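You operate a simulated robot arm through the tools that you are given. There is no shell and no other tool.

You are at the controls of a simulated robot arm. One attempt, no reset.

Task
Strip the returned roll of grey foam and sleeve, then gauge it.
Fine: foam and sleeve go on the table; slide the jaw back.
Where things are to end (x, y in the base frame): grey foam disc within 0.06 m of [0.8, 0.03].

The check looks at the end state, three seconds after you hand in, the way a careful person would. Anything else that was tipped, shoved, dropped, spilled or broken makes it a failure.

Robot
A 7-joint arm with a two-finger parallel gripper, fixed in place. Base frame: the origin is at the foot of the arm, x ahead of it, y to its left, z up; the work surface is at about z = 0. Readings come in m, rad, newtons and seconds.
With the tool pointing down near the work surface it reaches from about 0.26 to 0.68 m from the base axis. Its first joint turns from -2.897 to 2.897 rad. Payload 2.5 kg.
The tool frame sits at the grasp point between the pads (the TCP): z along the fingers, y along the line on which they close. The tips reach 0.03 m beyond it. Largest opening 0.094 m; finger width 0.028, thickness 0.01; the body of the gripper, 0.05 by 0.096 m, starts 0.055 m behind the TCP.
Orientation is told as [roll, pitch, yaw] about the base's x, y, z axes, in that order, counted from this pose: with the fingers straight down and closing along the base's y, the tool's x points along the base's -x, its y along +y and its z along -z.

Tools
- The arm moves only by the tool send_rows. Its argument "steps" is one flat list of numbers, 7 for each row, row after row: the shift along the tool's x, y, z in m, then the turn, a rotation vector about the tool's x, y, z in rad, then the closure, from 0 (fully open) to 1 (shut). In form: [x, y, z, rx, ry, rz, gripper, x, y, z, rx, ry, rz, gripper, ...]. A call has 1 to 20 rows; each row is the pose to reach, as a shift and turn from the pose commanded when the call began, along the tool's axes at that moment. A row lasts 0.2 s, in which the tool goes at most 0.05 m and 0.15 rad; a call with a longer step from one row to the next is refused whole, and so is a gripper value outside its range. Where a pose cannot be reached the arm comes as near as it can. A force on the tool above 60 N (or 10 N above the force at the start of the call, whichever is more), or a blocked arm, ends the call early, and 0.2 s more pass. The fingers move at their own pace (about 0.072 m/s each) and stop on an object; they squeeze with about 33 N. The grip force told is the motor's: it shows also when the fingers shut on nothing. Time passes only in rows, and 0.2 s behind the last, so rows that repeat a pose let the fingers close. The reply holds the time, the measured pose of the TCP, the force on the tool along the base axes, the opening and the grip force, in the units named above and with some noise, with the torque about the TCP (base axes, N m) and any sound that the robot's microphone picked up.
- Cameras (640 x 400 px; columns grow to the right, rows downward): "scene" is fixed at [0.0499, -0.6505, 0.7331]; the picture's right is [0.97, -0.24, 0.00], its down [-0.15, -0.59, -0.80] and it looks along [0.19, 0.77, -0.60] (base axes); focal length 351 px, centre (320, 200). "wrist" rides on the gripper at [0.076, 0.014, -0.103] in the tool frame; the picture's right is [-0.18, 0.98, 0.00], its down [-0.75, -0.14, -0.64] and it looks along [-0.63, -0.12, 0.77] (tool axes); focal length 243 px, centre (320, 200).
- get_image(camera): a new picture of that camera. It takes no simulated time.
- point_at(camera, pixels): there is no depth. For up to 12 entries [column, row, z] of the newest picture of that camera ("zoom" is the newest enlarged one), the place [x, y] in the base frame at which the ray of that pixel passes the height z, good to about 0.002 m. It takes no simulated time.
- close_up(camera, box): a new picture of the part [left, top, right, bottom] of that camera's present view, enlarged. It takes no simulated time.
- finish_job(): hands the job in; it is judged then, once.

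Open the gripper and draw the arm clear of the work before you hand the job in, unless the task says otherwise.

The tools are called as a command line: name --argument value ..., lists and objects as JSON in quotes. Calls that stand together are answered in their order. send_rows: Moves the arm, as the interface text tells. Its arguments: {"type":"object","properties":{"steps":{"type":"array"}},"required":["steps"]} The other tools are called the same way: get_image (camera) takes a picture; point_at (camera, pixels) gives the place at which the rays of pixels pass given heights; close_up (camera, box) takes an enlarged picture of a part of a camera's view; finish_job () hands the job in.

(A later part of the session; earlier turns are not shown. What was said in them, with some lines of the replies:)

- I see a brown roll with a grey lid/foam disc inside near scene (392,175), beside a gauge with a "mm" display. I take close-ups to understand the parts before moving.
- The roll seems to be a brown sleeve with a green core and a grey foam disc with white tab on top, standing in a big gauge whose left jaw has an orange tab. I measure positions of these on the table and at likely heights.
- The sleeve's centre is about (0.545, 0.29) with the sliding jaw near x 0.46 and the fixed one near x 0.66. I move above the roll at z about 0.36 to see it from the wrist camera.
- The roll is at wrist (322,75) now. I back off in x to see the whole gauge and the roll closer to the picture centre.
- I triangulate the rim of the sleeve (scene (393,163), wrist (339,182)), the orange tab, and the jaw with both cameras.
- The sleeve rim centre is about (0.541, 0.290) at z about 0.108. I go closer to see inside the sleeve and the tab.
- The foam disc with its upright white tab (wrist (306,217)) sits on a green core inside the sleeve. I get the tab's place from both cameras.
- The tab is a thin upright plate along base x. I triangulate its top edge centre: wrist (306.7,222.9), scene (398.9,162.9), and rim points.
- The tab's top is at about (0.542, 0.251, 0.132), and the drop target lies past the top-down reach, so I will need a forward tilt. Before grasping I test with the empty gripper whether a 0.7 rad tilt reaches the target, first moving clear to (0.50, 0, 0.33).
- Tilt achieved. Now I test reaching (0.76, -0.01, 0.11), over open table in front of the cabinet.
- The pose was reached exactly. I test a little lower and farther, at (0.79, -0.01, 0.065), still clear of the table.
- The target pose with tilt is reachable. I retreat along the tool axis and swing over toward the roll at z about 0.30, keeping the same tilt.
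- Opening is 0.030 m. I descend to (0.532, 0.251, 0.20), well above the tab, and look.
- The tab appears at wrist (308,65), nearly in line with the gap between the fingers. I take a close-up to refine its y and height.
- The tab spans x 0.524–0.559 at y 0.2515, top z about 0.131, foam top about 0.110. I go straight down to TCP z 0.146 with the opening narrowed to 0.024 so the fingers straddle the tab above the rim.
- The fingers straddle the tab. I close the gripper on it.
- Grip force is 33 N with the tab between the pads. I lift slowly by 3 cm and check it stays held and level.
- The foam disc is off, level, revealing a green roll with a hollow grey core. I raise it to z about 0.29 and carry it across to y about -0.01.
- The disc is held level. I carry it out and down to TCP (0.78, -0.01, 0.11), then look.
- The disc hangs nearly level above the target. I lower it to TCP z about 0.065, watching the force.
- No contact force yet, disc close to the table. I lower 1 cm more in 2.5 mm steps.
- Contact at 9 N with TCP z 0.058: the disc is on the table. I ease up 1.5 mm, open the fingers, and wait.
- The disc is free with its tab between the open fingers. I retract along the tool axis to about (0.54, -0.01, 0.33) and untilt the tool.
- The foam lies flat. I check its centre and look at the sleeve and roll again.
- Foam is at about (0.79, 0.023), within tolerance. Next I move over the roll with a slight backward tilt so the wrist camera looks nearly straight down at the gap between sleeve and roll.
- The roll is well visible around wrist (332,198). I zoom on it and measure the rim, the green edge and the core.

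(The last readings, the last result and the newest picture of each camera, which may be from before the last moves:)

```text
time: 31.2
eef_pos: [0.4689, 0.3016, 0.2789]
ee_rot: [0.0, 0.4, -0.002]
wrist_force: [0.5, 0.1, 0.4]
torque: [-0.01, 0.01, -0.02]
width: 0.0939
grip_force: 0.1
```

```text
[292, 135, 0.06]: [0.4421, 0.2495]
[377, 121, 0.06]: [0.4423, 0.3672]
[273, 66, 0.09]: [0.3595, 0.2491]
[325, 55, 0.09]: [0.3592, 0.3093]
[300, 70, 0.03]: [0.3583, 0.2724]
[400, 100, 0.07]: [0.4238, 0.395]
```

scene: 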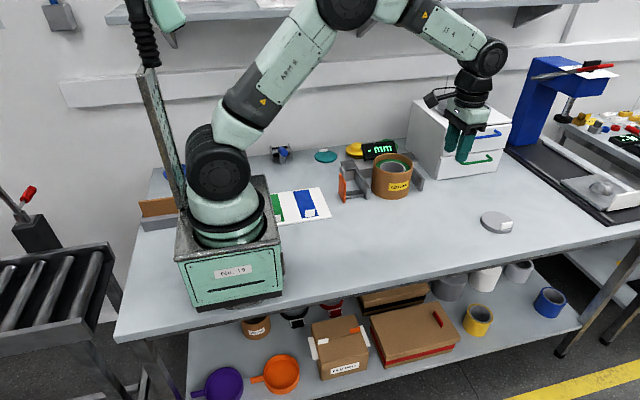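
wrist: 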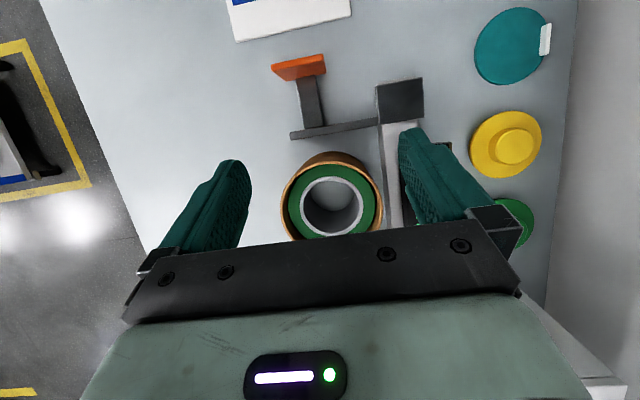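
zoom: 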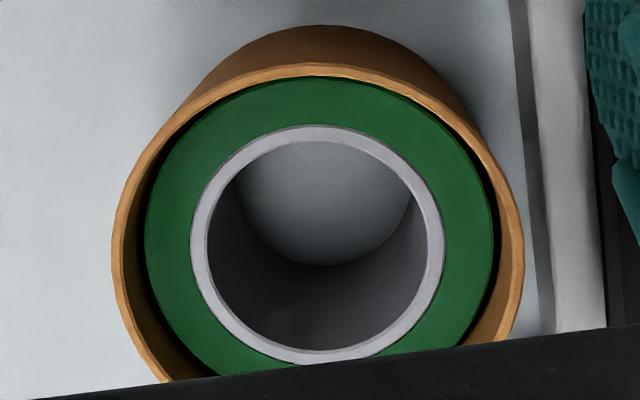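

The sleeve is about 0.135 m outside with ~4 mm wall, centre (0.541, 0.289), rim z 0.107; roll top z about 0.0885. I'll pinch the front wall at y 0.2235 with one finger inside above the roll; first move above it, untilted, with 0.03 m opening.

send_rows --steps '[-0.026, -0.026, -0.0005, 0, -0.133, 0, 0.4, -0.052, -0.052, -0.001, 0, -0.267, 0, 0.68, -0.0779, -0.0781, -0.0014, 0, -0.4, 0, 0.68, -0.0779, -0.0781, -0.0014, 0, -0.4, 0, 0.68]'

close_up --camera "scene" --box '[335, 90, 447, 210]'

get_image --camera "wrist"

point_at --camera "scene" --pixels '[[430, 272, 0], [400, 240, 0], [420, 235, 0]]'

```text
time: 32.2
eef_pos: [0.542, 0.2225, 0.2518]
ee_rot: [0.0, -0.002, 0.001]
wrist_force: [-0.8, 0.7, 0.7]
torque: [-0.01, 0.02, -0.02]
width: 0.0301
grip_force: 0.1
```

```text
3.33 times, centred on (391, 150) of scene
```

zoom: 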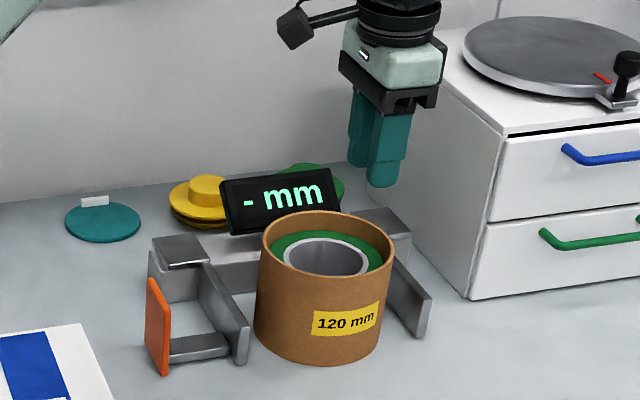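

```text
taken
```

wrist: 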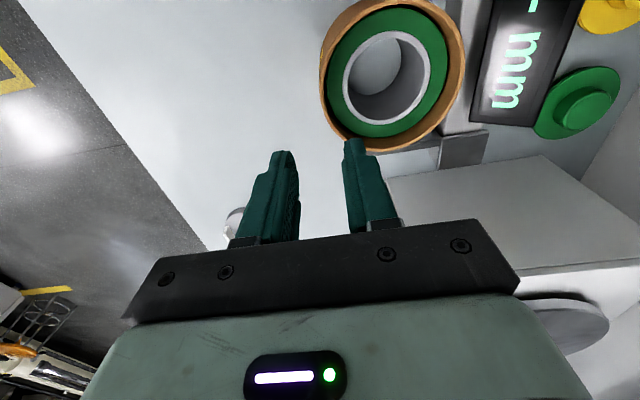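

```text
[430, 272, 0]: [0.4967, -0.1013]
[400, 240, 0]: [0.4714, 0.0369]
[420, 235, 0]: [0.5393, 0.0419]
```

The table front edge is near y -0.11, so I'll put the sleeve around (0.52, 0.06). I descend to just above the rim (tips at z 0.116) and check the wall is between the fingers.

send_rows --steps '[0, 0, 0.04, 0, 0, 0, 0.68, 0, 0, 0.08, 0, 0, 0, 0.68, 0, 0.0005, 0.106, 0, 0, 0, 0.68, 0, 0.0005, 0.106, 0, 0, 0, 0.68]'

close_up --camera "wrist" --box '[240, 80, 400, 220]'

close_up --camera "scene" --box '[350, 115, 434, 205]'

```text
time: 33.2
eef_pos: [0.5445, 0.223, 0.1446]
ee_rot: [0.0, -0.002, 0.0]
wrist_force: [0.5, -0.9, -0.1]
torque: [0.02, 0.02, -0.04]
width: 0.0298
grip_force: 0.1
```

```text
2.86 times, centred on (320, 150) of wrist
```

zoom: 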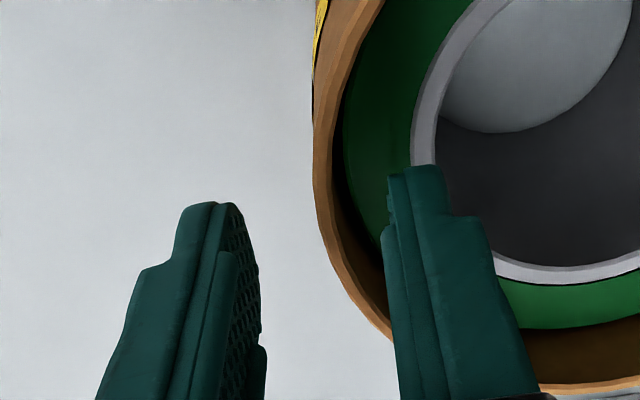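

```text
4.44 times, centred on (392, 160) of scene
```

zoom: 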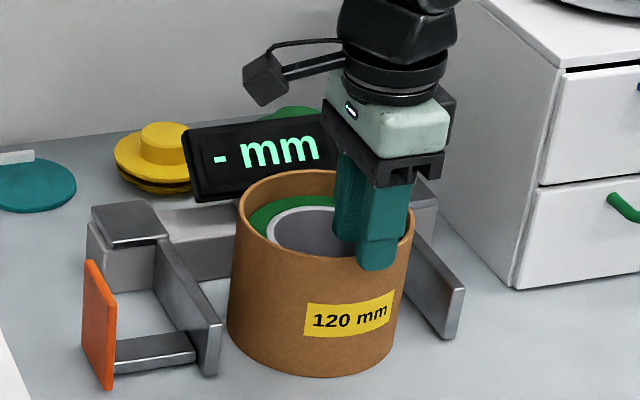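

The fingers straddle the front wall. I descend so the tips sit at about z 0.092, shifting 1 mm toward the wall, watching for contact.

send_rows --steps '[0, 0.001, 0.008, 0, 0, 0, 0.68, 0, 0.001, 0.016, 0, 0, 0, 0.68, 0, 0.001, 0.0225, 0, 0, 0, 0.68, 0, 0.001, 0.0225, 0, 0, 0, 0.68]'

close_up --camera "wrist" --box '[240, 80, 400, 220]'

close_up --camera "scene" --box '[350, 115, 434, 205]'

```text
time: 34.2
eef_pos: [0.5428, 0.2232, 0.1217]
ee_rot: [0.001, 0.0, 0.001]
wrist_force: [-0.4, -0.1, -0.7]
torque: [0.0, -0.02, 0.0]
width: 0.0302
grip_force: 0.1
```

```text
2.86 times, centred on (320, 150) of wrist
```

zoom: 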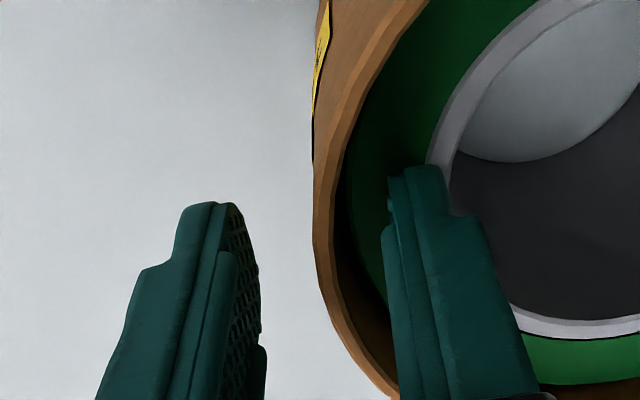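

```text
4.44 times, centred on (392, 160) of scene
```

zoom: 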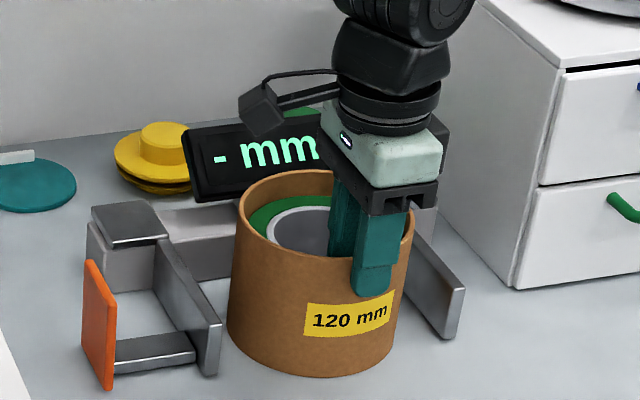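

No contact; wall is between the fingers. I close on it.

send_rows --steps '[0, 0, 0, 0, 0, 0, 0.8, 0, 0, 0, 0, 0, 0, 0.95, 0, 0, 0, 0, 0, 0, 1, 0, 0, 0, 0, 0, 0, 1, 0, 0, 0, 0, 0, 0, 1]'

close_up --camera "wrist" --box '[240, 80, 400, 220]'

close_up --camera "scene" --box '[350, 115, 434, 205]'

```text
time: 35.4
eef_pos: [0.5422, 0.2235, 0.1201]
ee_rot: [0.0, -0.001, 0.001]
wrist_force: [-0.9, -0.1, -0.5]
torque: [0.01, 0.0, 0.05]
width: 0.004
grip_force: 33.4
```

```text
2.86 times, centred on (320, 150) of wrist
```

zoom: 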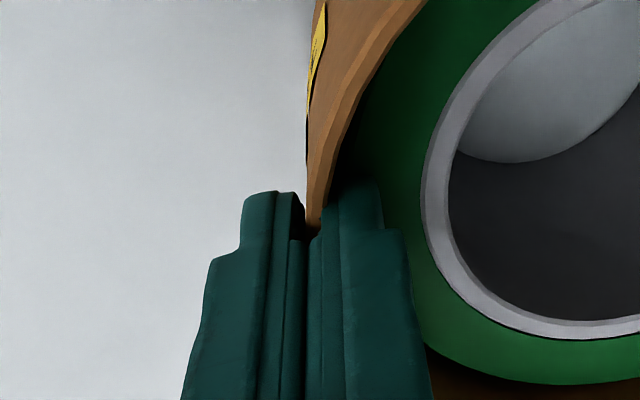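

```text
4.44 times, centred on (392, 160) of scene
```

zoom: 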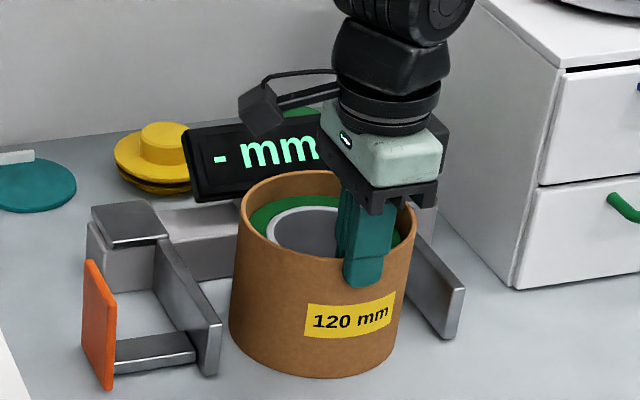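

Wall gripped (opening 0.004 m, 33 N). I lift slowly 4 cm and check tilt and that the roll stays.

send_rows --steps '[0, 0, -0.005, 0, 0, 0, 1, 0, 0, -0.01, 0, 0, 0, 1, 0, 0, -0.015, 0, 0, 0, 1, 0, 0, -0.02, 0, 0, 0, 1, 0, 0, -0.025, 0, 0, 0, 1, 0, 0, -0.03, 0, 0, 0, 1, 0, 0, -0.035, 0, 0, 0, 1, 0, 0, -0.04, 0, 0, 0, 1, 0, 0, -0.04, 0, 0, 0, 1]'

close_up --camera "scene" --box '[335, 100, 435, 205]'

get_image --camera "wrist"

```text
time: 37.4
eef_pos: [0.5415, 0.224, 0.1612]
ee_rot: [0.0, 0.001, 0.0]
wrist_force: [-0.1, 2.7, -0.8]
torque: [0.04, 0.06, 0.08]
width: 0.0042
grip_force: 33.1
```

```text
3.81 times, centred on (385, 152) of scene
```

zoom: 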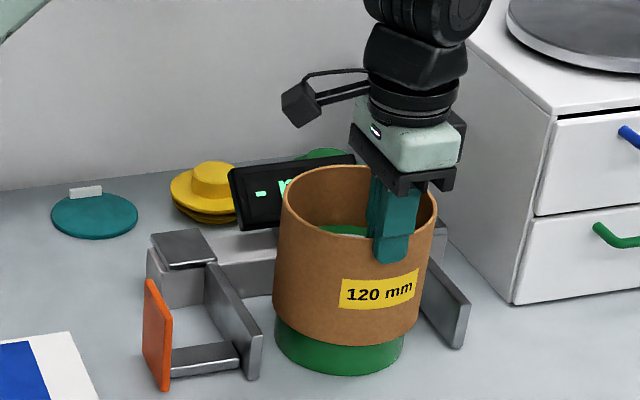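

```text
taken
```

wrist: 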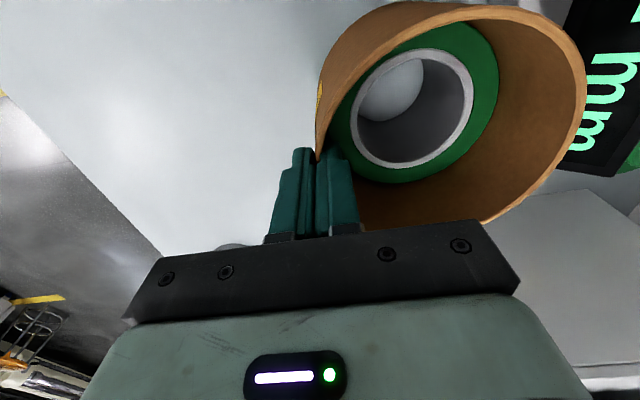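

The sleeve rises and the roll stays. A slight +y reaction of 2.7 N suggests light rubbing, so I ease 2 mm toward +y while continuing the lift.

send_rows --steps '[0, 0.002, -0.003, 0, 0, 0, 1, 0, 0.002, -0.012, 0, 0, 0, 1, 0, 0.002, -0.021, 0, 0, 0, 1, 0, 0.002, -0.03, 0, 0, 0, 1, 0, 0.002, -0.039, 0, 0, 0, 1, 0, 0.002, -0.039, 0, 0, 0, 1]'

close_up --camera "scene" --box '[335, 80, 435, 205]'

```text
time: 38.8
eef_pos: [0.5436, 0.2263, 0.2004]
ee_rot: [0.0, -0.001, 0.001]
wrist_force: [-0.6, 0.6, -1.8]
torque: [-0.06, 0.01, 0.02]
width: 0.0042
grip_force: 33.2
```

```text
3.20 times, centred on (385, 142) of scene
```

zoom: 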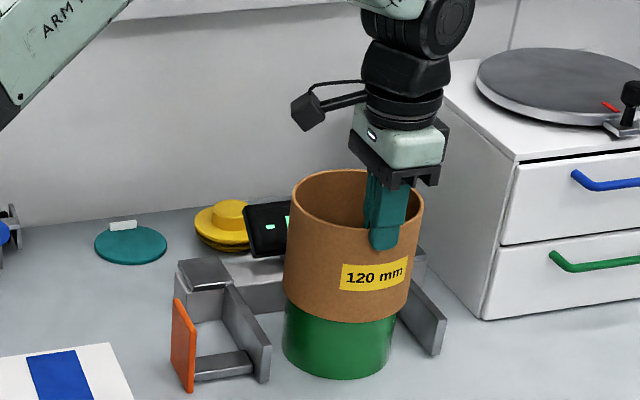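

Rubbing is gone. I lift to z 0.265 so the sleeve bottom clears the roll by 5 cm.

send_rows --steps '[0, 0, -0.012, 0, 0, 0, 1, 0, 0, -0.024, 0, 0, 0, 1, 0, 0, -0.036, 0, 0, 0, 1, 0, 0, -0.05, 0, 0, 0, 1, 0, 0, -0.065, 0, 0, 0, 1, 0, 0, -0.065, 0, 0, 0, 1]'

close_up --camera "scene" --box '[335, 70, 435, 205]'

get_image --camera "scene"

get_image --camera "wrist"

```text
time: 40.2
eef_pos: [0.5431, 0.2258, 0.265]
ee_rot: [0.0, 0.0, 0.0]
wrist_force: [-0.5, 0.1, -1.7]
torque: [-0.02, 0.01, -0.01]
width: 0.004
grip_force: 33.1
```

```text
2.96 times, centred on (385, 138) of scene
```

zoom: 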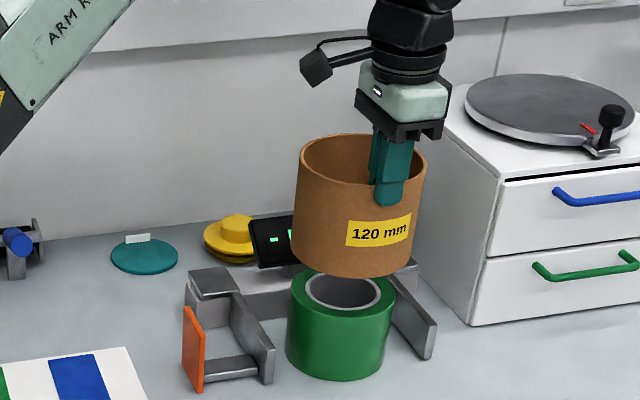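

```text
taken
```

scene: 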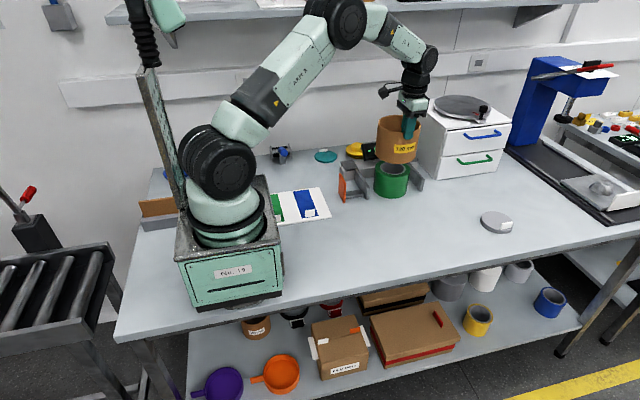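

```text
taken
```

wrist: 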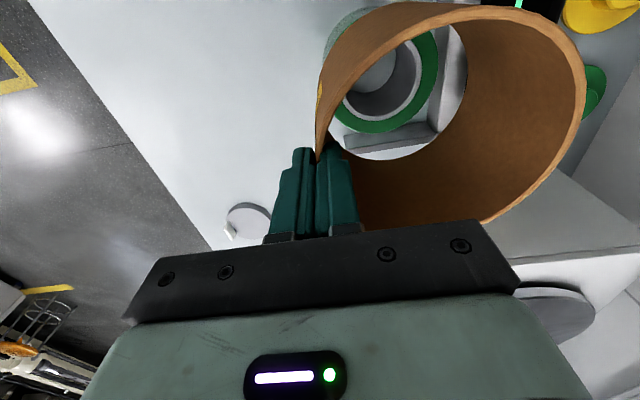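

The sleeve hangs clear and the green roll stands in place. I carry the sleeve to TCP (0.52, -0.005) at z 0.265.

send_rows --steps '[0.003, -0.03, 0, 0, 0, 0, 1, 0.006, -0.065, 0, 0, 0, 0, 1, 0.01, -0.1, 0, 0, 0, 0, 1, 0.014, -0.135, 0, 0, 0, 0, 1, 0.018, -0.17, 0, 0, 0, 0, 1, 0.021, -0.205, 0, 0, 0, 0, 1, 0.023, -0.231, 0, 0, 0, 0, 1, 0.023, -0.231, 0.02, 0, 0, 0, 1, 0.023, -0.231, 0.05, 0, 0, 0, 1, 0.023, -0.231, 0.08, 0, 0, 0, 1, 0.023, -0.231, 0.11, 0, 0, 0, 1, 0.023, -0.231, 0.125, 0, 0, 0, 1, 0.023, -0.231, 0.125, 0, 0, 0, 1]'

close_up --camera "scene" --box '[350, 110, 490, 270]'

```text
time: 43.0
eef_pos: [0.5188, -0.0049, 0.1403]
ee_rot: [0.0, -0.001, 0.001]
wrist_force: [0.5, 0.3, -0.5]
torque: [-0.05, 0.0, -0.01]
width: 0.004
grip_force: 33.9
```

```text
2.50 times, centred on (420, 190) of scene
```

zoom: 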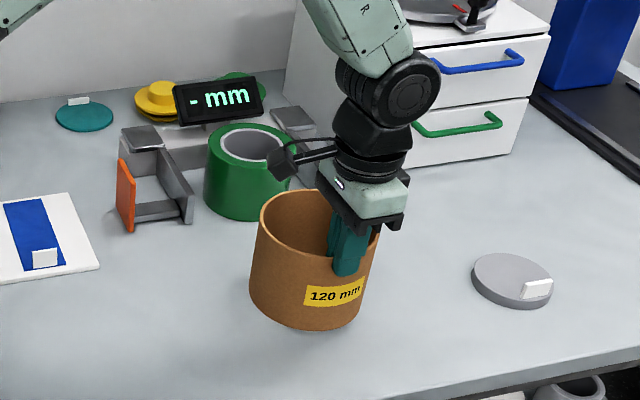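

The sleeve is about 2 cm above the table and clear of everything. I lower it gently until contact.

send_rows --steps '[0, 0, 0.005, 0, 0, 0, 1, 0, 0, 0.01, 0, 0, 0, 1, 0, 0, 0.014, 0, 0, 0, 1, 0, 0, 0.017, 0, 0, 0, 1, 0, 0, 0.0195, 0, 0, 0, 1, 0, 0, 0.0195, 0, 0, 0, 1]'

close_up --camera "scene" --box '[390, 160, 474, 250]'

```text
time: 44.4
eef_pos: [0.5183, -0.0057, 0.1209]
ee_rot: [0.0, 0.0, 0.001]
wrist_force: [-4.2, -0.4, 8.9]
torque: [0.01, 0.11, 0.01]
width: 0.0041
grip_force: 32.5
```

```text
4.44 times, centred on (432, 205) of scene
```

zoom: 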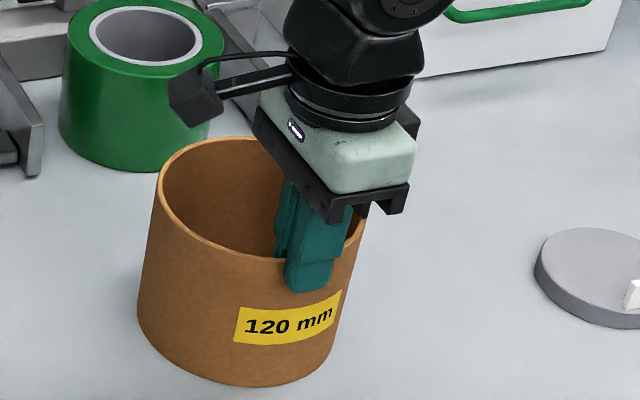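

Contact at 9 N; the sleeve stands on the table. I release it, then rise straight up.

send_rows --steps '[0, 0, -0.001, 0, 0, 0, 1, 0, 0, -0.001, 0, 0, 0, 0.85, 0, 0, -0.001, 0, 0, 0, 0.7, 0, 0, -0.001, 0, 0, 0, 0.6, 0, 0, -0.001, 0, 0, 0, 0.6, 0, 0, -0.02, 0, 0, 0, 0.6, 0, 0, -0.05, 0, 0, 0, 0.6, 0, 0, -0.09, 0, 0, 0, 0.6, 0, 0, -0.135, 0, 0, 0, 0.6, 0, 0, -0.18, 0, 0, 0, 0.6, 0, 0, -0.18, 0, 0, 0, 0.6]'

get_image --camera "scene"

close_up --camera "scene" --box '[330, 130, 470, 250]'

```text
time: 46.8
eef_pos: [0.52, -0.0053, 0.3023]
ee_rot: [-0.001, 0.0, 0.0]
wrist_force: [0.8, -0.1, -0.2]
torque: [0.0, -0.01, 0.02]
width: 0.0375
grip_force: 0.1
```

```text
taken
```

scene: 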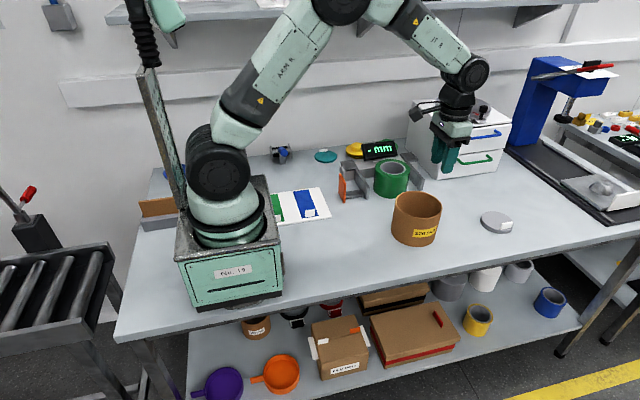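

```text
3.33 times, centred on (400, 190) of scene
```

zoom: 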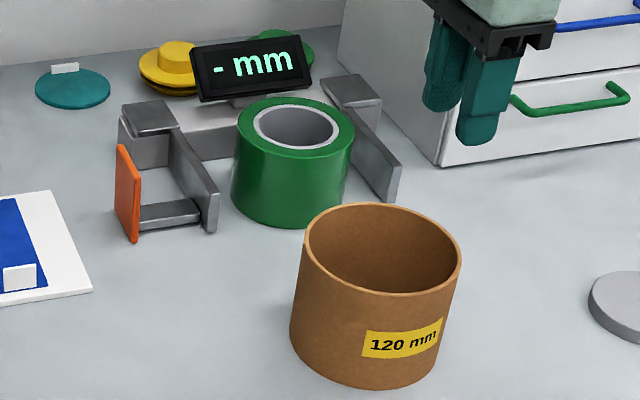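

Sleeve stands fine. Now I look at the gauge and roll from above with the wrist camera before touching the orange handle.

send_rows --steps '[0.01, 0.04, 0.0, 0, 0.05, 0, 0.6, 0.02, 0.08, 0.0, 0, 0.1, 0, 0.4, 0.03, 0.12, 0.0, 0, 0.15, 0, 0.2, 0.04, 0.16, 0.0, 0, 0.2, 0, 0, 0.05, 0.2, 0.0, 0, 0.25, 0, 0, 0.06, 0.24, 0.0, 0, 0.3, 0, 0, 0.065, 0.28, 0.0, 0, 0.35, 0, 0, 0.07, 0.31, 0.0, 0, 0.4, 0, 0, 0.07, 0.31, 0.0, 0, 0.4, 0, 0]'

get_image --camera "wrist"

close_up --camera "wrist" --box '[230, 40, 430, 240]'

close_up --camera "scene" --box '[325, 135, 445, 210]'

```text
time: 48.8
eef_pos: [0.4498, 0.3055, 0.3018]
ee_rot: [-0.001, 0.401, -0.002]
wrist_force: [0.3, 0.6, 1.2]
torque: [-0.03, 0.02, 0.01]
width: 0.0942
grip_force: 0.1
```

```text
taken
```

wrist: 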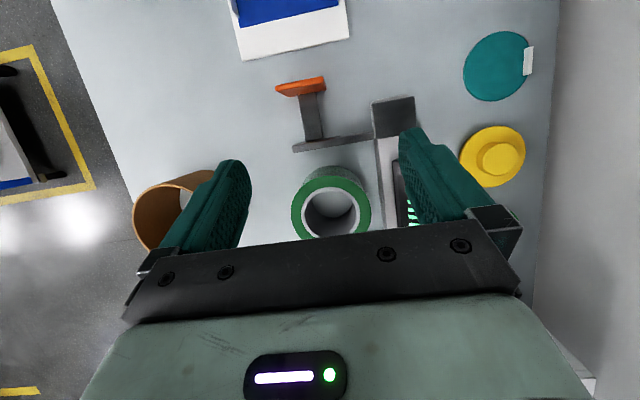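

```text
2.00 times, centred on (330, 140) of wrist
```

zoom: 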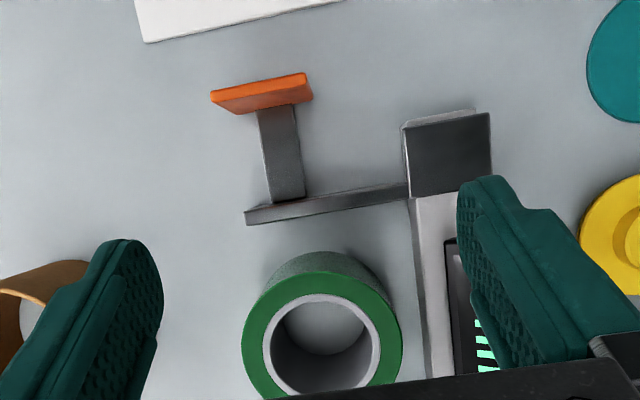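

```text
5.33 times, centred on (385, 172) of scene
```

zoom: 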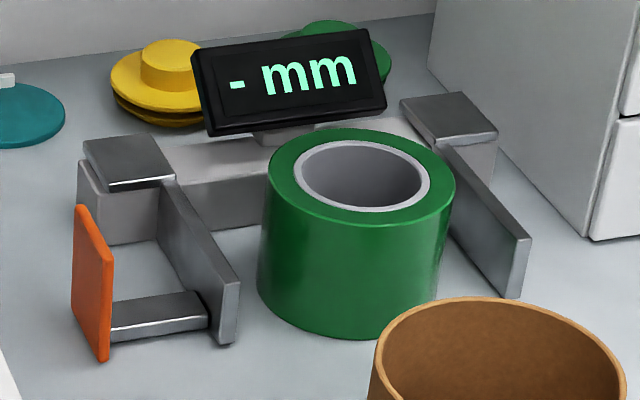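

I measure the jaws' footprints: left jaw front bottom at zoom (215,347)/(237,340), right jaw front bottom at (503,298)/(530,290), and the orange plate.

point_at --camera "zoom" --pixels '[[213, 346, 0], [237, 340, 0], [503, 298, 0], [528, 240, 0.06], [240, 283, 0.06], [213, 290, 0.06], [101, 361, 0], [110, 357, 0], [113, 265, 0.09], [77, 205, 0.09], [113, 265, 0.08], [77, 205, 0.08]]'

point_at --camera "wrist" --pixels '[[276, 87, 0.08], [326, 79, 0.08], [278, 96, 0.08], [325, 88, 0.08], [299, 96, 0.03], [318, 92, 0.03], [292, 146, 0.06], [293, 152, 0.06], [302, 142, 0.03], [325, 137, 0.03], [373, 103, 0.07], [413, 97, 0.07]]'

```text
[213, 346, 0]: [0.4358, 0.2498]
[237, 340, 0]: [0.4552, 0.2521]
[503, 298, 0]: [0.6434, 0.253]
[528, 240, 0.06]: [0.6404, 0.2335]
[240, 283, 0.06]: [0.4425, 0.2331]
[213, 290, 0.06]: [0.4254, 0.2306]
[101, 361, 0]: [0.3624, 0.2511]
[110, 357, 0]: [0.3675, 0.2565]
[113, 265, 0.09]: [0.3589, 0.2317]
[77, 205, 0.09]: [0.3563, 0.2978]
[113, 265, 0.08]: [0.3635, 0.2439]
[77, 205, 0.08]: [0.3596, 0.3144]
```

```text
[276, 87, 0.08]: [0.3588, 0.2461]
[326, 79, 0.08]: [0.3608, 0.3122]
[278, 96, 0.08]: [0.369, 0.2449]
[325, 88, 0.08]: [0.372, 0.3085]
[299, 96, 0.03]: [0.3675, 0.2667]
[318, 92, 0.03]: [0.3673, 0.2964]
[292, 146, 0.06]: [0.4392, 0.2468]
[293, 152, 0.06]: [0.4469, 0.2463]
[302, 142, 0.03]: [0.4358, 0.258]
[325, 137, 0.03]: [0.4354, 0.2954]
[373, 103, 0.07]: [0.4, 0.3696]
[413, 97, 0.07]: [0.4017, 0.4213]
```

The orange plate spans x 0.360–0.371, y 0.245–0.311, top z about 0.08; the left jaw face is at x 0.453, the right jaw's at x 0.640, with the roll between. I'll pinch the orange plate with the fingers closing along x, so first I untilt above it.

send_rows --steps '[0.0154, -0.009, 0.035, 0, -0.133, 0, 0.2, 0.031, -0.018, 0.07, 0, -0.267, 0, 0.4, 0.0463, -0.0275, 0.1064, 0, -0.4, 0, 0.57, 0.0463, -0.0275, 0.1064, 0, -0.4, 0, 0.57]'

send_rows --steps '[0, 0, 0, 0, 0, -0.145, 0.57, 0, 0, 0, 0, 0, -0.29, 0.57, 0, 0, 0, 0, 0, -0.435, 0.57, 0, 0, 0, 0, 0, -0.58, 0.57, 0, 0, 0, 0, 0, -0.725, 0.57, 0, 0, 0, 0, 0, -0.87, 0.57, 0, 0, 0, 0, 0, -1.015, 0.57, 0, 0, 0, 0, 0, -1.16, 0.57, 0, 0, 0, 0, 0, -1.305, 0.57, 0, 0, 0, 0, 0, -1.45, 0.57, 0, 0, 0, 0, 0, -1.5708, 0.57, 0, 0, 0, 0, 0, -1.5708, 0.57]'

get_image --camera "wrist"

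close_up --camera "scene" --box '[300, 90, 440, 210]'

```text
time: 49.8
eef_pos: [0.3655, 0.2787, 0.222]
ee_rot: [0.001, -0.001, -0.003]
wrist_force: [-0.2, -0.5, 0.1]
torque: [-0.01, -0.03, 0.02]
width: 0.0403
grip_force: 0.1
```

```text
time: 52.4
eef_pos: [0.3664, 0.2776, 0.2206]
ee_rot: [0.0, -0.002, 1.571]
wrist_force: [-0.2, 0.8, 0.2]
torque: [-0.01, -0.01, 0.03]
width: 0.0405
grip_force: 0.1
```

```text
taken
```

wrist: 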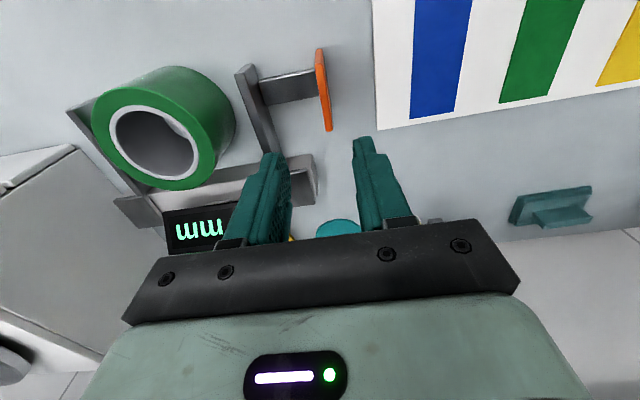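

```text
3.33 times, centred on (370, 150) of scene
```

zoom: 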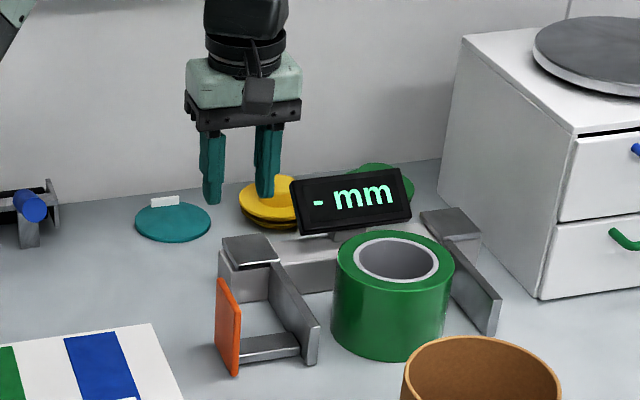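

The view is good: orange plate at wrist (324,90). I refine its position before descending.

point_at --camera "wrist" --pixels '[[316, 49, 0.08], [324, 48, 0.08], [325, 131, 0.08], [333, 129, 0.08], [324, 131, 0.07], [300, 85, 0.03], [236, 72, 0.055], [250, 65, 0.055]]'

close_up --camera "wrist" --box '[220, 30, 380, 150]'

```text
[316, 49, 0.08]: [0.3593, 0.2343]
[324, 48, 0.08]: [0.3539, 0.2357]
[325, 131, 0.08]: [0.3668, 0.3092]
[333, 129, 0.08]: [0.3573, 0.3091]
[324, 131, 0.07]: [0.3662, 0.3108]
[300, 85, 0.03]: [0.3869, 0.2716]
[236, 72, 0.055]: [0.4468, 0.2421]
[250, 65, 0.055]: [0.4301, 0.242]
```

```text
3.33 times, centred on (300, 90) of wrist
```

zoom: 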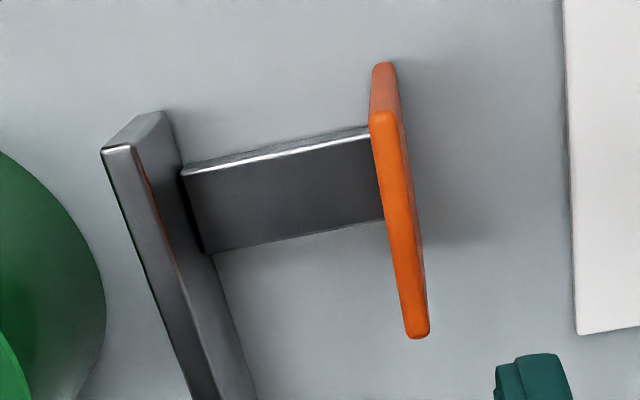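

point_at --camera "zoom" --pixels '[[372, 115, 0.075], [402, 112, 0.075], [407, 335, 0.075], [430, 333, 0.075], [386, 112, 0.07], [418, 335, 0.07], [386, 112, 0.08], [385, 66, 0.0], [182, 170, 0.03], [185, 172, 0.04], [380, 220, 0.03], [101, 150, 0.055]]'

```text
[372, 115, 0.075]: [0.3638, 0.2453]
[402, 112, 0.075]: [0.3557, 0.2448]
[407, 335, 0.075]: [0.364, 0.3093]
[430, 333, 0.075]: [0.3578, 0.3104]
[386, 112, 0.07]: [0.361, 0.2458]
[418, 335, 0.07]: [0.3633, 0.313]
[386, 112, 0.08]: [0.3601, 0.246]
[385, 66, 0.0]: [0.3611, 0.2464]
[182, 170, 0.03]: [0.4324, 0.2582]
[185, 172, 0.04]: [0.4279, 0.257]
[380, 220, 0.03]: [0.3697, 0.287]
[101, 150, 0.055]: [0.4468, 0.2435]
```

The plate centre is (0.360, 0.278), 8 mm thick, top z about 0.078. I descend with 0.04 m opening so the tips reach about z 0.048, above the connecting bar.

send_rows --steps '[0, 0.003, 0.04, 0, 0, 0, 0.57, 0, 0.0055, 0.08, 0, 0, 0, 0.57, 0, 0.0055, 0.11, 0, 0, 0, 0.57, 0, 0.0055, 0.11, 0, 0, 0, 0.57]'

get_image --camera "wrist"

close_up --camera "scene" --box '[310, 120, 420, 210]'

```text
time: 53.4
eef_pos: [0.3599, 0.2768, 0.1113]
ee_rot: [0.0, -0.001, 1.571]
wrist_force: [0.0, 0.9, 0.6]
torque: [0.0, -0.03, 0.0]
width: 0.0406
grip_force: 0.1
```

```text
taken
```

wrist: 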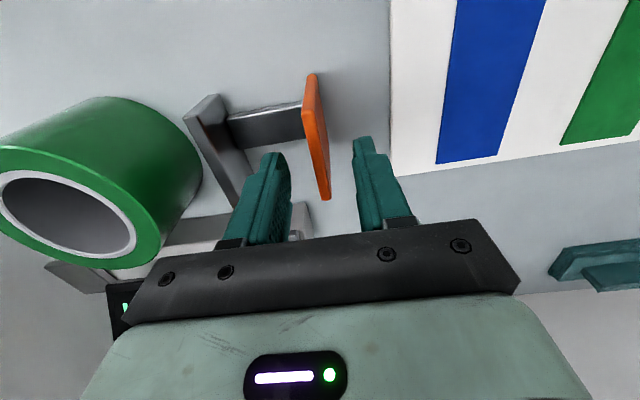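

```text
4.44 times, centred on (365, 165) of scene
```

zoom: 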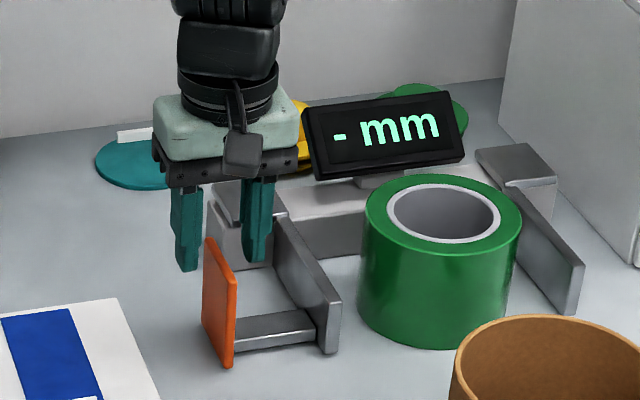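

The plate is between the fingers. I descend to TCP z 0.078 and close on it.

send_rows --steps '[0, 0, 0.015, 0, 0, 0, 0.57, 0, 0, 0.033, 0, 0, 0, 0.57, 0, 0, 0.033, 0, 0, 0, 0.57, 0, 0, 0.033, 0, 0, 0, 0.8, 0, 0, 0.033, 0, 0, 0, 0.9, 0, 0, 0.033, 0, 0, 0, 1, 0, 0, 0.033, 0, 0, 0, 1]'

get_image --camera "wrist"

close_up --camera "scene" --box '[310, 120, 420, 210]'

```text
time: 55.0
eef_pos: [0.3602, 0.2762, 0.0783]
ee_rot: [-0.002, -0.002, 1.569]
wrist_force: [16.0, 2.4, -7.7]
torque: [0.1, 0.06, 0.1]
width: 0.012
grip_force: 45.1
```

```text
taken
```

wrist: 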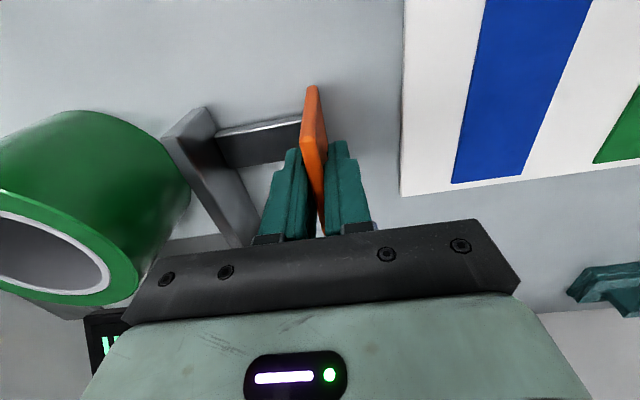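

```text
4.44 times, centred on (365, 165) of scene
```

zoom: 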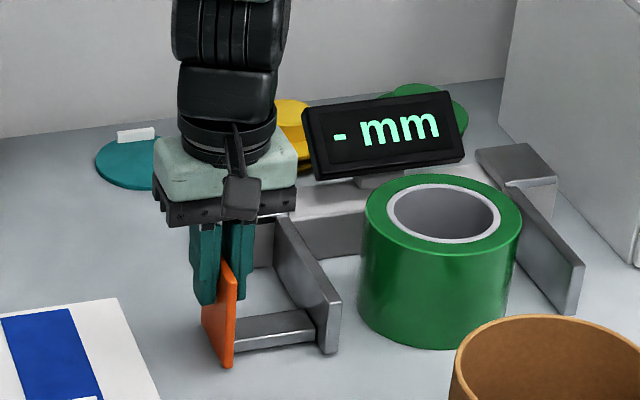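

Plate gripped; the display reads "- mm". I slide the jaw toward +x in small steps (tool -y), 2 cm first.

send_rows --steps '[0, -0.002, 0, 0, 0, 0, 1, 0, -0.005, 0, 0, 0, 0, 1, 0, -0.01, 0, 0, 0, 0, 1, 0, -0.015, 0, 0, 0, 0, 1, 0, -0.02, 0, 0, 0, 0, 1, 0, -0.02, 0, 0, 0, 0, 1]'

close_up --camera "scene" --box '[310, 120, 440, 210]'

```text
time: 56.4
eef_pos: [0.379, 0.2762, 0.0785]
ee_rot: [0.0, -0.001, 1.57]
wrist_force: [-0.4, -0.8, -1.3]
torque: [-0.48, -0.01, 0.04]
width: 0.012
grip_force: 45.0
```

```text
4.44 times, centred on (375, 165) of scene
```

zoom: 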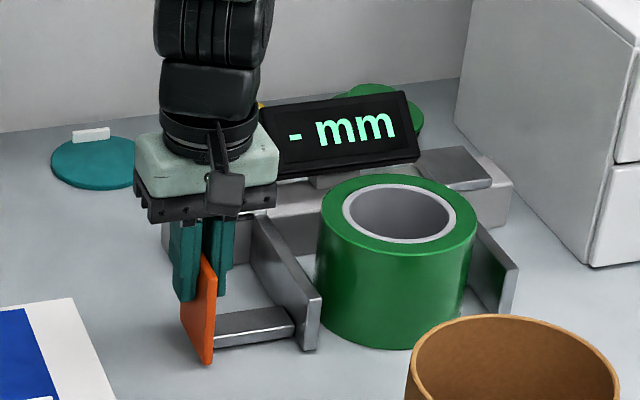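

The jaw slides freely, and the right jaw appears to close in too (self-centring). I continue in small steps, watching force and display.

send_rows --steps '[0, -0.003, 0, 0, 0, 0, 1, 0, -0.006, 0, 0, 0, 0, 1, 0, -0.009, 0, 0, 0, 0, 1, 0, -0.009, 0, 0, 0, 0, 1]'

close_up --camera "scene" --box '[310, 120, 440, 210]'

```text
time: 57.4
eef_pos: [0.3888, 0.277, 0.0769]
ee_rot: [0.0, 0.0, 1.57]
wrist_force: [-0.9, 2.0, -8.9]
torque: [-0.78, 0.0, 0.02]
width: 0.0123
grip_force: 44.9
```

```text
4.44 times, centred on (375, 165) of scene
```

zoom: 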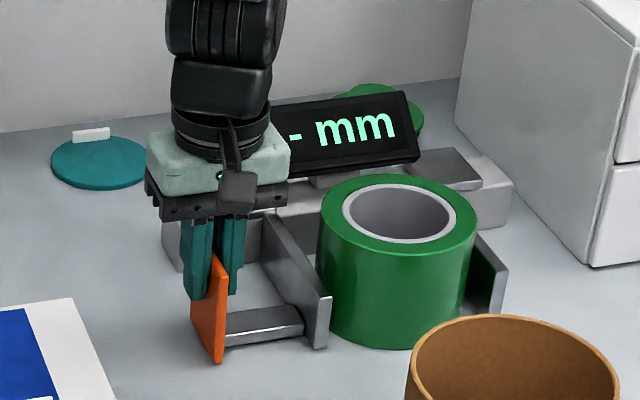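

Both jaws are closing on the roll. I continue in 1.5 mm steps until the display responds.

send_rows --steps '[0, -0.0015, 0, 0, 0, 0, 1, 0, -0.003, 0, 0, 0, 0, 1, 0, -0.0045, 0, 0, 0, 0, 1, 0, -0.0045, 0, 0, 0, 0, 1]'

close_up --camera "scene" --box '[310, 120, 440, 210]'

get_image --camera "wrist"

```text
time: 58.4
eef_pos: [0.3926, 0.2774, 0.0772]
ee_rot: [0.001, -0.001, 1.57]
wrist_force: [-0.3, -0.5, -9.3]
torque: [0.42, 0.03, 0.09]
width: 0.012
grip_force: 45.2
```

```text
4.44 times, centred on (375, 165) of scene
```

zoom: 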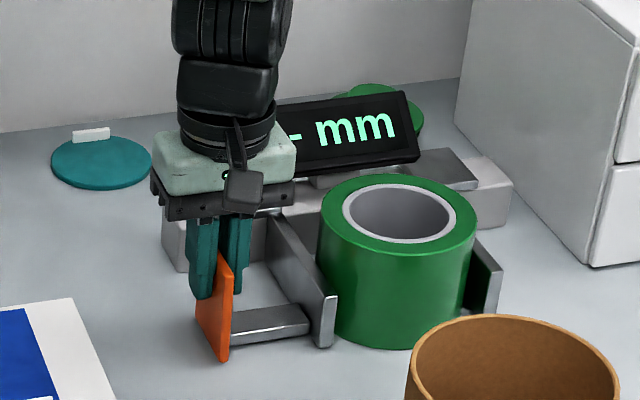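

```text
taken
```

wrist: 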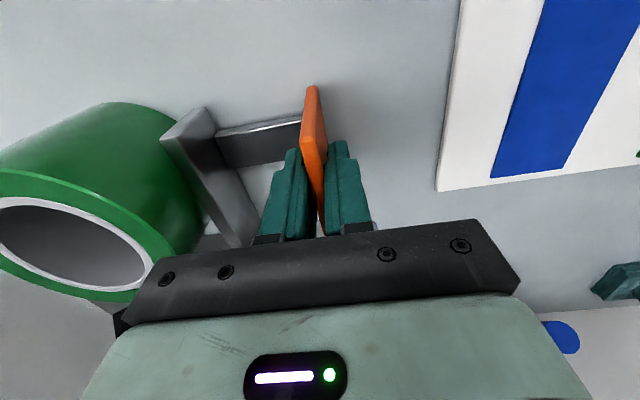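

The left jaw is nearly touching the roll, no force along x yet. Another few 1.5 mm steps.

send_rows --steps '[0, -0.0015, 0, 0, 0, 0, 1, 0, -0.003, 0, 0, 0, 0, 1, 0, -0.0045, 0, 0, 0, 0, 1, 0, -0.0045, 0, 0, 0, 0, 1]'

close_up --camera "scene" --box '[310, 120, 440, 210]'

```text
time: 59.4
eef_pos: [0.3959, 0.2776, 0.078]
ee_rot: [0.004, 0.003, 1.571]
wrist_force: [-21.6, -12.5, 7.2]
torque: [0.72, -0.09, -0.06]
width: 0.0123
grip_force: 44.6
```

```text
4.44 times, centred on (375, 165) of scene
```

zoom: 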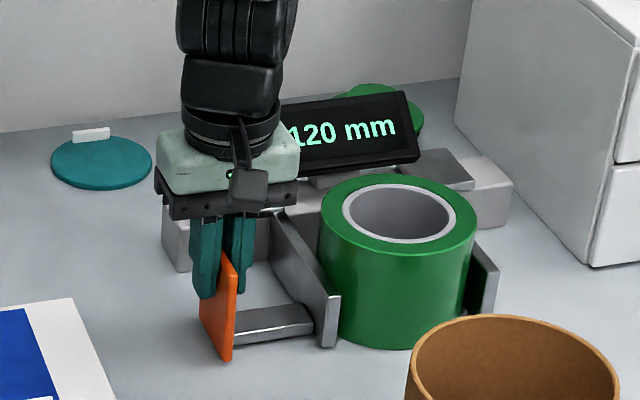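

The display reads "120 mm" and the force along x is -22 N: the roll is gauged. I hold briefly, then slide the jaw back 1 cm and see whether the reading is kept.

send_rows --steps '[0, 0, 0, 0, 0, 0, 1, 0, 0, 0, 0, 0, 0, 1, 0, 0, 0, 0, 0, 0, 1, 0, 0, 0, 0, 0, 0, 1, 0, 0, 0, 0, 0, 0, 1]'

close_up --camera "scene" --box '[310, 120, 440, 210]'

send_rows --steps '[0, 0.0025, 0, 0, 0, 0, 1, 0, 0.005, 0, 0, 0, 0, 1, 0, 0.0075, 0, 0, 0, 0, 1, 0, 0.01, 0, 0, 0, 0, 1, 0, 0.012, 0, 0, 0, 0, 1, 0, 0.012, 0, 0, 0, 0, 1]'

close_up --camera "scene" --box '[310, 120, 440, 210]'

```text
time: 60.6
eef_pos: [0.3967, 0.2769, 0.0793]
ee_rot: [0.003, 0.004, 1.573]
wrist_force: [-29.2, -9.0, 12.5]
torque: [-0.33, -0.12, -0.06]
width: 0.0121
grip_force: 45.0
```

```text
4.44 times, centred on (375, 165) of scene
```

zoom: 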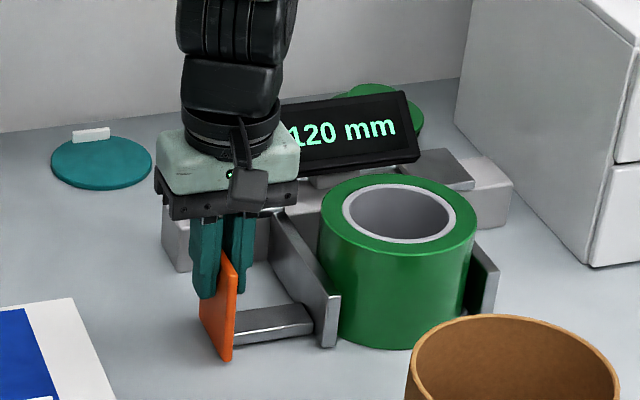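

```text
time: 62.0
eef_pos: [0.3863, 0.2766, 0.0772]
ee_rot: [0.0, 0.001, 1.57]
wrist_force: [0.5, -4.1, -11.7]
torque: [0.91, -0.01, 0.03]
width: 0.0123
grip_force: 45.5
```

```text
4.44 times, centred on (375, 165) of scene
```

zoom: 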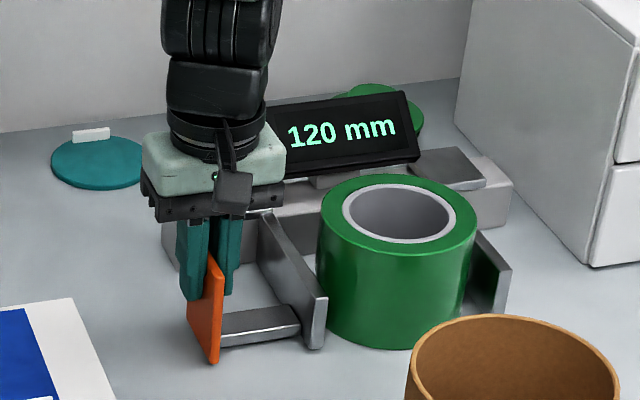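

The reading "120 mm" is kept after backing off. I slide the jaw back to its starting place (handle x about 0.361).

send_rows --steps '[0, 0.004, 0, 0, 0, 0, 1, 0, 0.008, 0, 0, 0, 0, 1, 0, 0.012, 0, 0, 0, 0, 1, 0, 0.016, 0, 0, 0, 0, 1, 0, 0.02, 0, 0, 0, 0, 1, 0, 0.0245, 0, 0, 0, 0, 1, 0, 0.0245, 0, 0, 0, 0, 1]'

close_up --camera "scene" --box '[310, 120, 440, 210]'

```text
time: 63.6
eef_pos: [0.361, 0.2771, 0.0768]
ee_rot: [0.0, 0.002, 1.572]
wrist_force: [0.8, 2.0, -22.7]
torque: [-0.68, -0.03, 0.02]
width: 0.0126
grip_force: 45.1
```

```text
4.44 times, centred on (375, 165) of scene
```

zoom: 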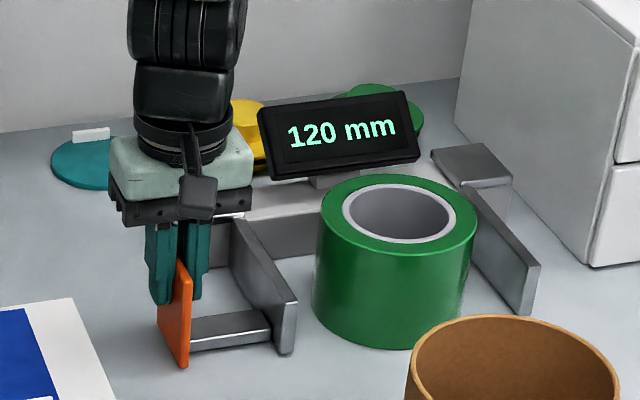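

Jaw is back at its start and the reading is still 120 mm. I relieve the vertical load by 1 mm, open the fingers, and rise straight up.

send_rows --steps '[0, 0, 0.0012, 0, 0, 0, 1, 0, 0, 0.0012, 0, 0, 0, 0.85, 0, 0, 0.0012, 0, 0, 0, 0.7, 0, 0, 0.0012, 0, 0, 0, 0.6, 0, 0, 0.0012, 0, 0, 0, 0.57, 0, 0, 0.0012, 0, 0, 0, 0.57, 0, 0, -0.02, 0, 0, 0, 0.57, 0, 0, -0.05, 0, 0, 0, 0.57, 0, 0, -0.09, 0, 0, 0, 0.57, 0, 0, -0.135, 0, 0, 0, 0.57, 0, 0, -0.18, 0, 0, 0, 0.57, 0, 0, -0.22, 0, 0, 0, 0.57, 0, 0, -0.22, 0, 0, 0, 0.57]'

get_image --camera "scene"

close_up --camera "scene" --box '[310, 120, 450, 250]'

get_image --camera "wrist"

```text
time: 66.4
eef_pos: [0.3601, 0.2767, 0.2988]
ee_rot: [-0.001, -0.001, 1.57]
wrist_force: [-0.1, 0.0, 0.3]
torque: [-0.01, -0.01, -0.01]
width: 0.0403
grip_force: 0.0
```

```text
taken
```

scene: 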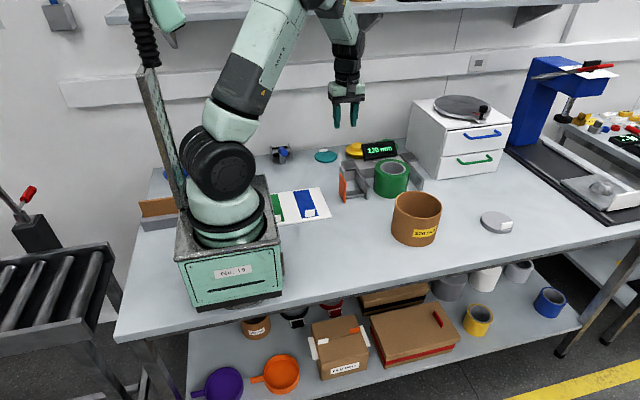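

```text
3.08 times, centred on (380, 185) of scene
```

zoom: 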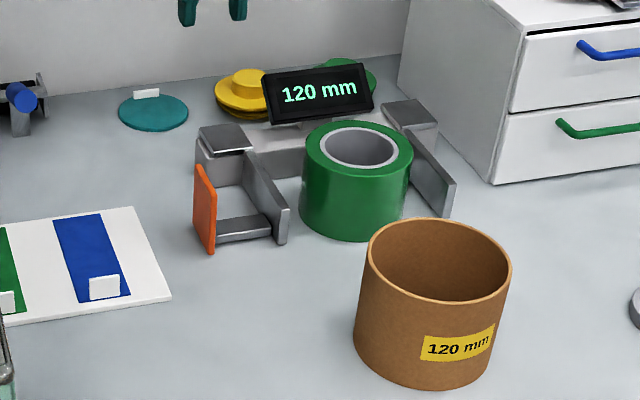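

```text
taken
```

wrist: 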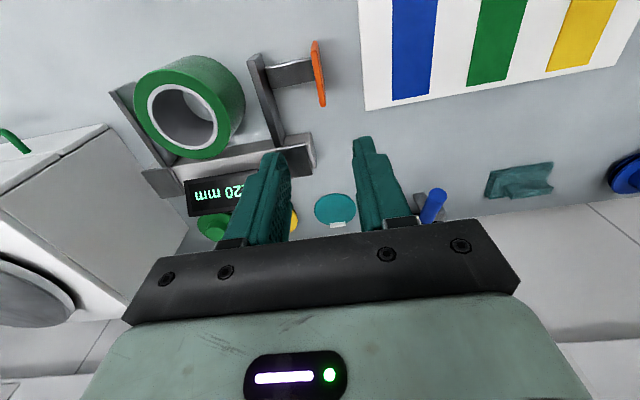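

All is in place: display 120 mm, jaw back, roll standing, sleeve and foam on the table. I return the arm clear to near its start pose with the gripper open.

send_rows --steps '[0.0, 0, -0.03, 0, 0, 0, 0.4, 0.02, -0.007, -0.06, 0, 0, 0.14, 0.2, 0.045, -0.014, -0.07, 0, 0, 0.28, 0, 0.07, -0.021, -0.07, 0, 0, 0.42, 0, 0.095, -0.028, -0.07, 0, 0, 0.56, 0, 0.12, -0.035, -0.07, 0, 0, 0.7, 0, 0.145, -0.042, -0.07, 0, 0, 0.84, 0, 0.17, -0.05, -0.07, 0, 0, 0.98, 0, 0.195, -0.06, -0.07, 0, 0, 1.12, 0, 0.22, -0.07, -0.07, 0, 0, 1.26, 0, 0.235, -0.08, -0.07, 0, 0, 1.4, 0, 0.247, -0.08, -0.07, 0, 0, 1.54, 0, 0.247, -0.08, -0.07, 0, 0, 1.5708, 0, 0.247, -0.08, -0.07, 0, 0, 1.5708, 0]'

get_image --camera "scene"

close_up --camera "scene" --box '[310, 120, 530, 260]'

```text
time: 69.4
eef_pos: [0.4397, 0.0295, 0.3682]
ee_rot: [-0.001, 0.0, -0.002]
wrist_force: [0.0, -0.2, -0.2]
torque: [-0.01, 0.0, 0.01]
width: 0.0941
grip_force: 0.0
```

```text
taken
```

scene: 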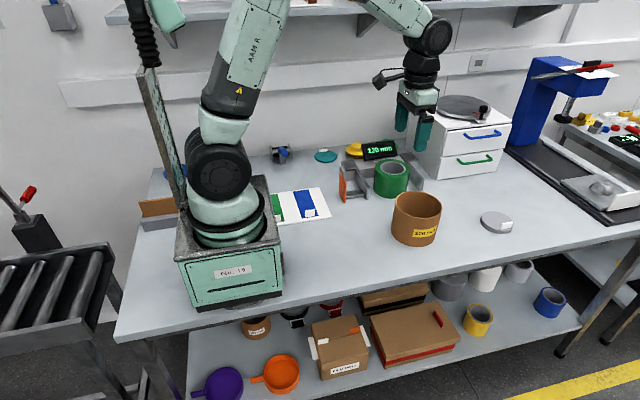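

```text
2.86 times, centred on (420, 190) of scene
```

zoom: 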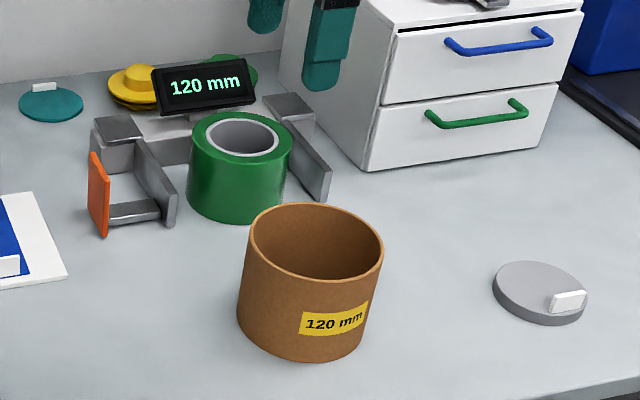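

The picture confirms it: the display holds 120 mm, the jaw is back with the bare roll standing between the jaws. The sleeve stands on the table, the foam lies flat at about (0.79, 0.02), and the arm is clear with the gripper open. I hand the job in.

finish_job

```text
The job is handed in.
```

The roll is stripped and gauged: the display reads 120 mm, which matches its label. I've handed the job in; I don't have the check's result.

- **Foam:** the grey disc lies flat on the table at about (0.79, 0.02), roughly 0.01 m from the target and inside the 0.06 m limit.
- **Sleeve:** it stands upright on the table at about (0.52, 0.06).
- **Gauge:** both jaws closed on the bare roll together. I then slid the orange-handled jaw back to where it started. The display kept the 120 mm reading, and the roll still stands between the jaws.
- **Arm:** it is back near its start pose, clear of the work, with the gripper open.

In the last picture nothing else looked tipped or moved.
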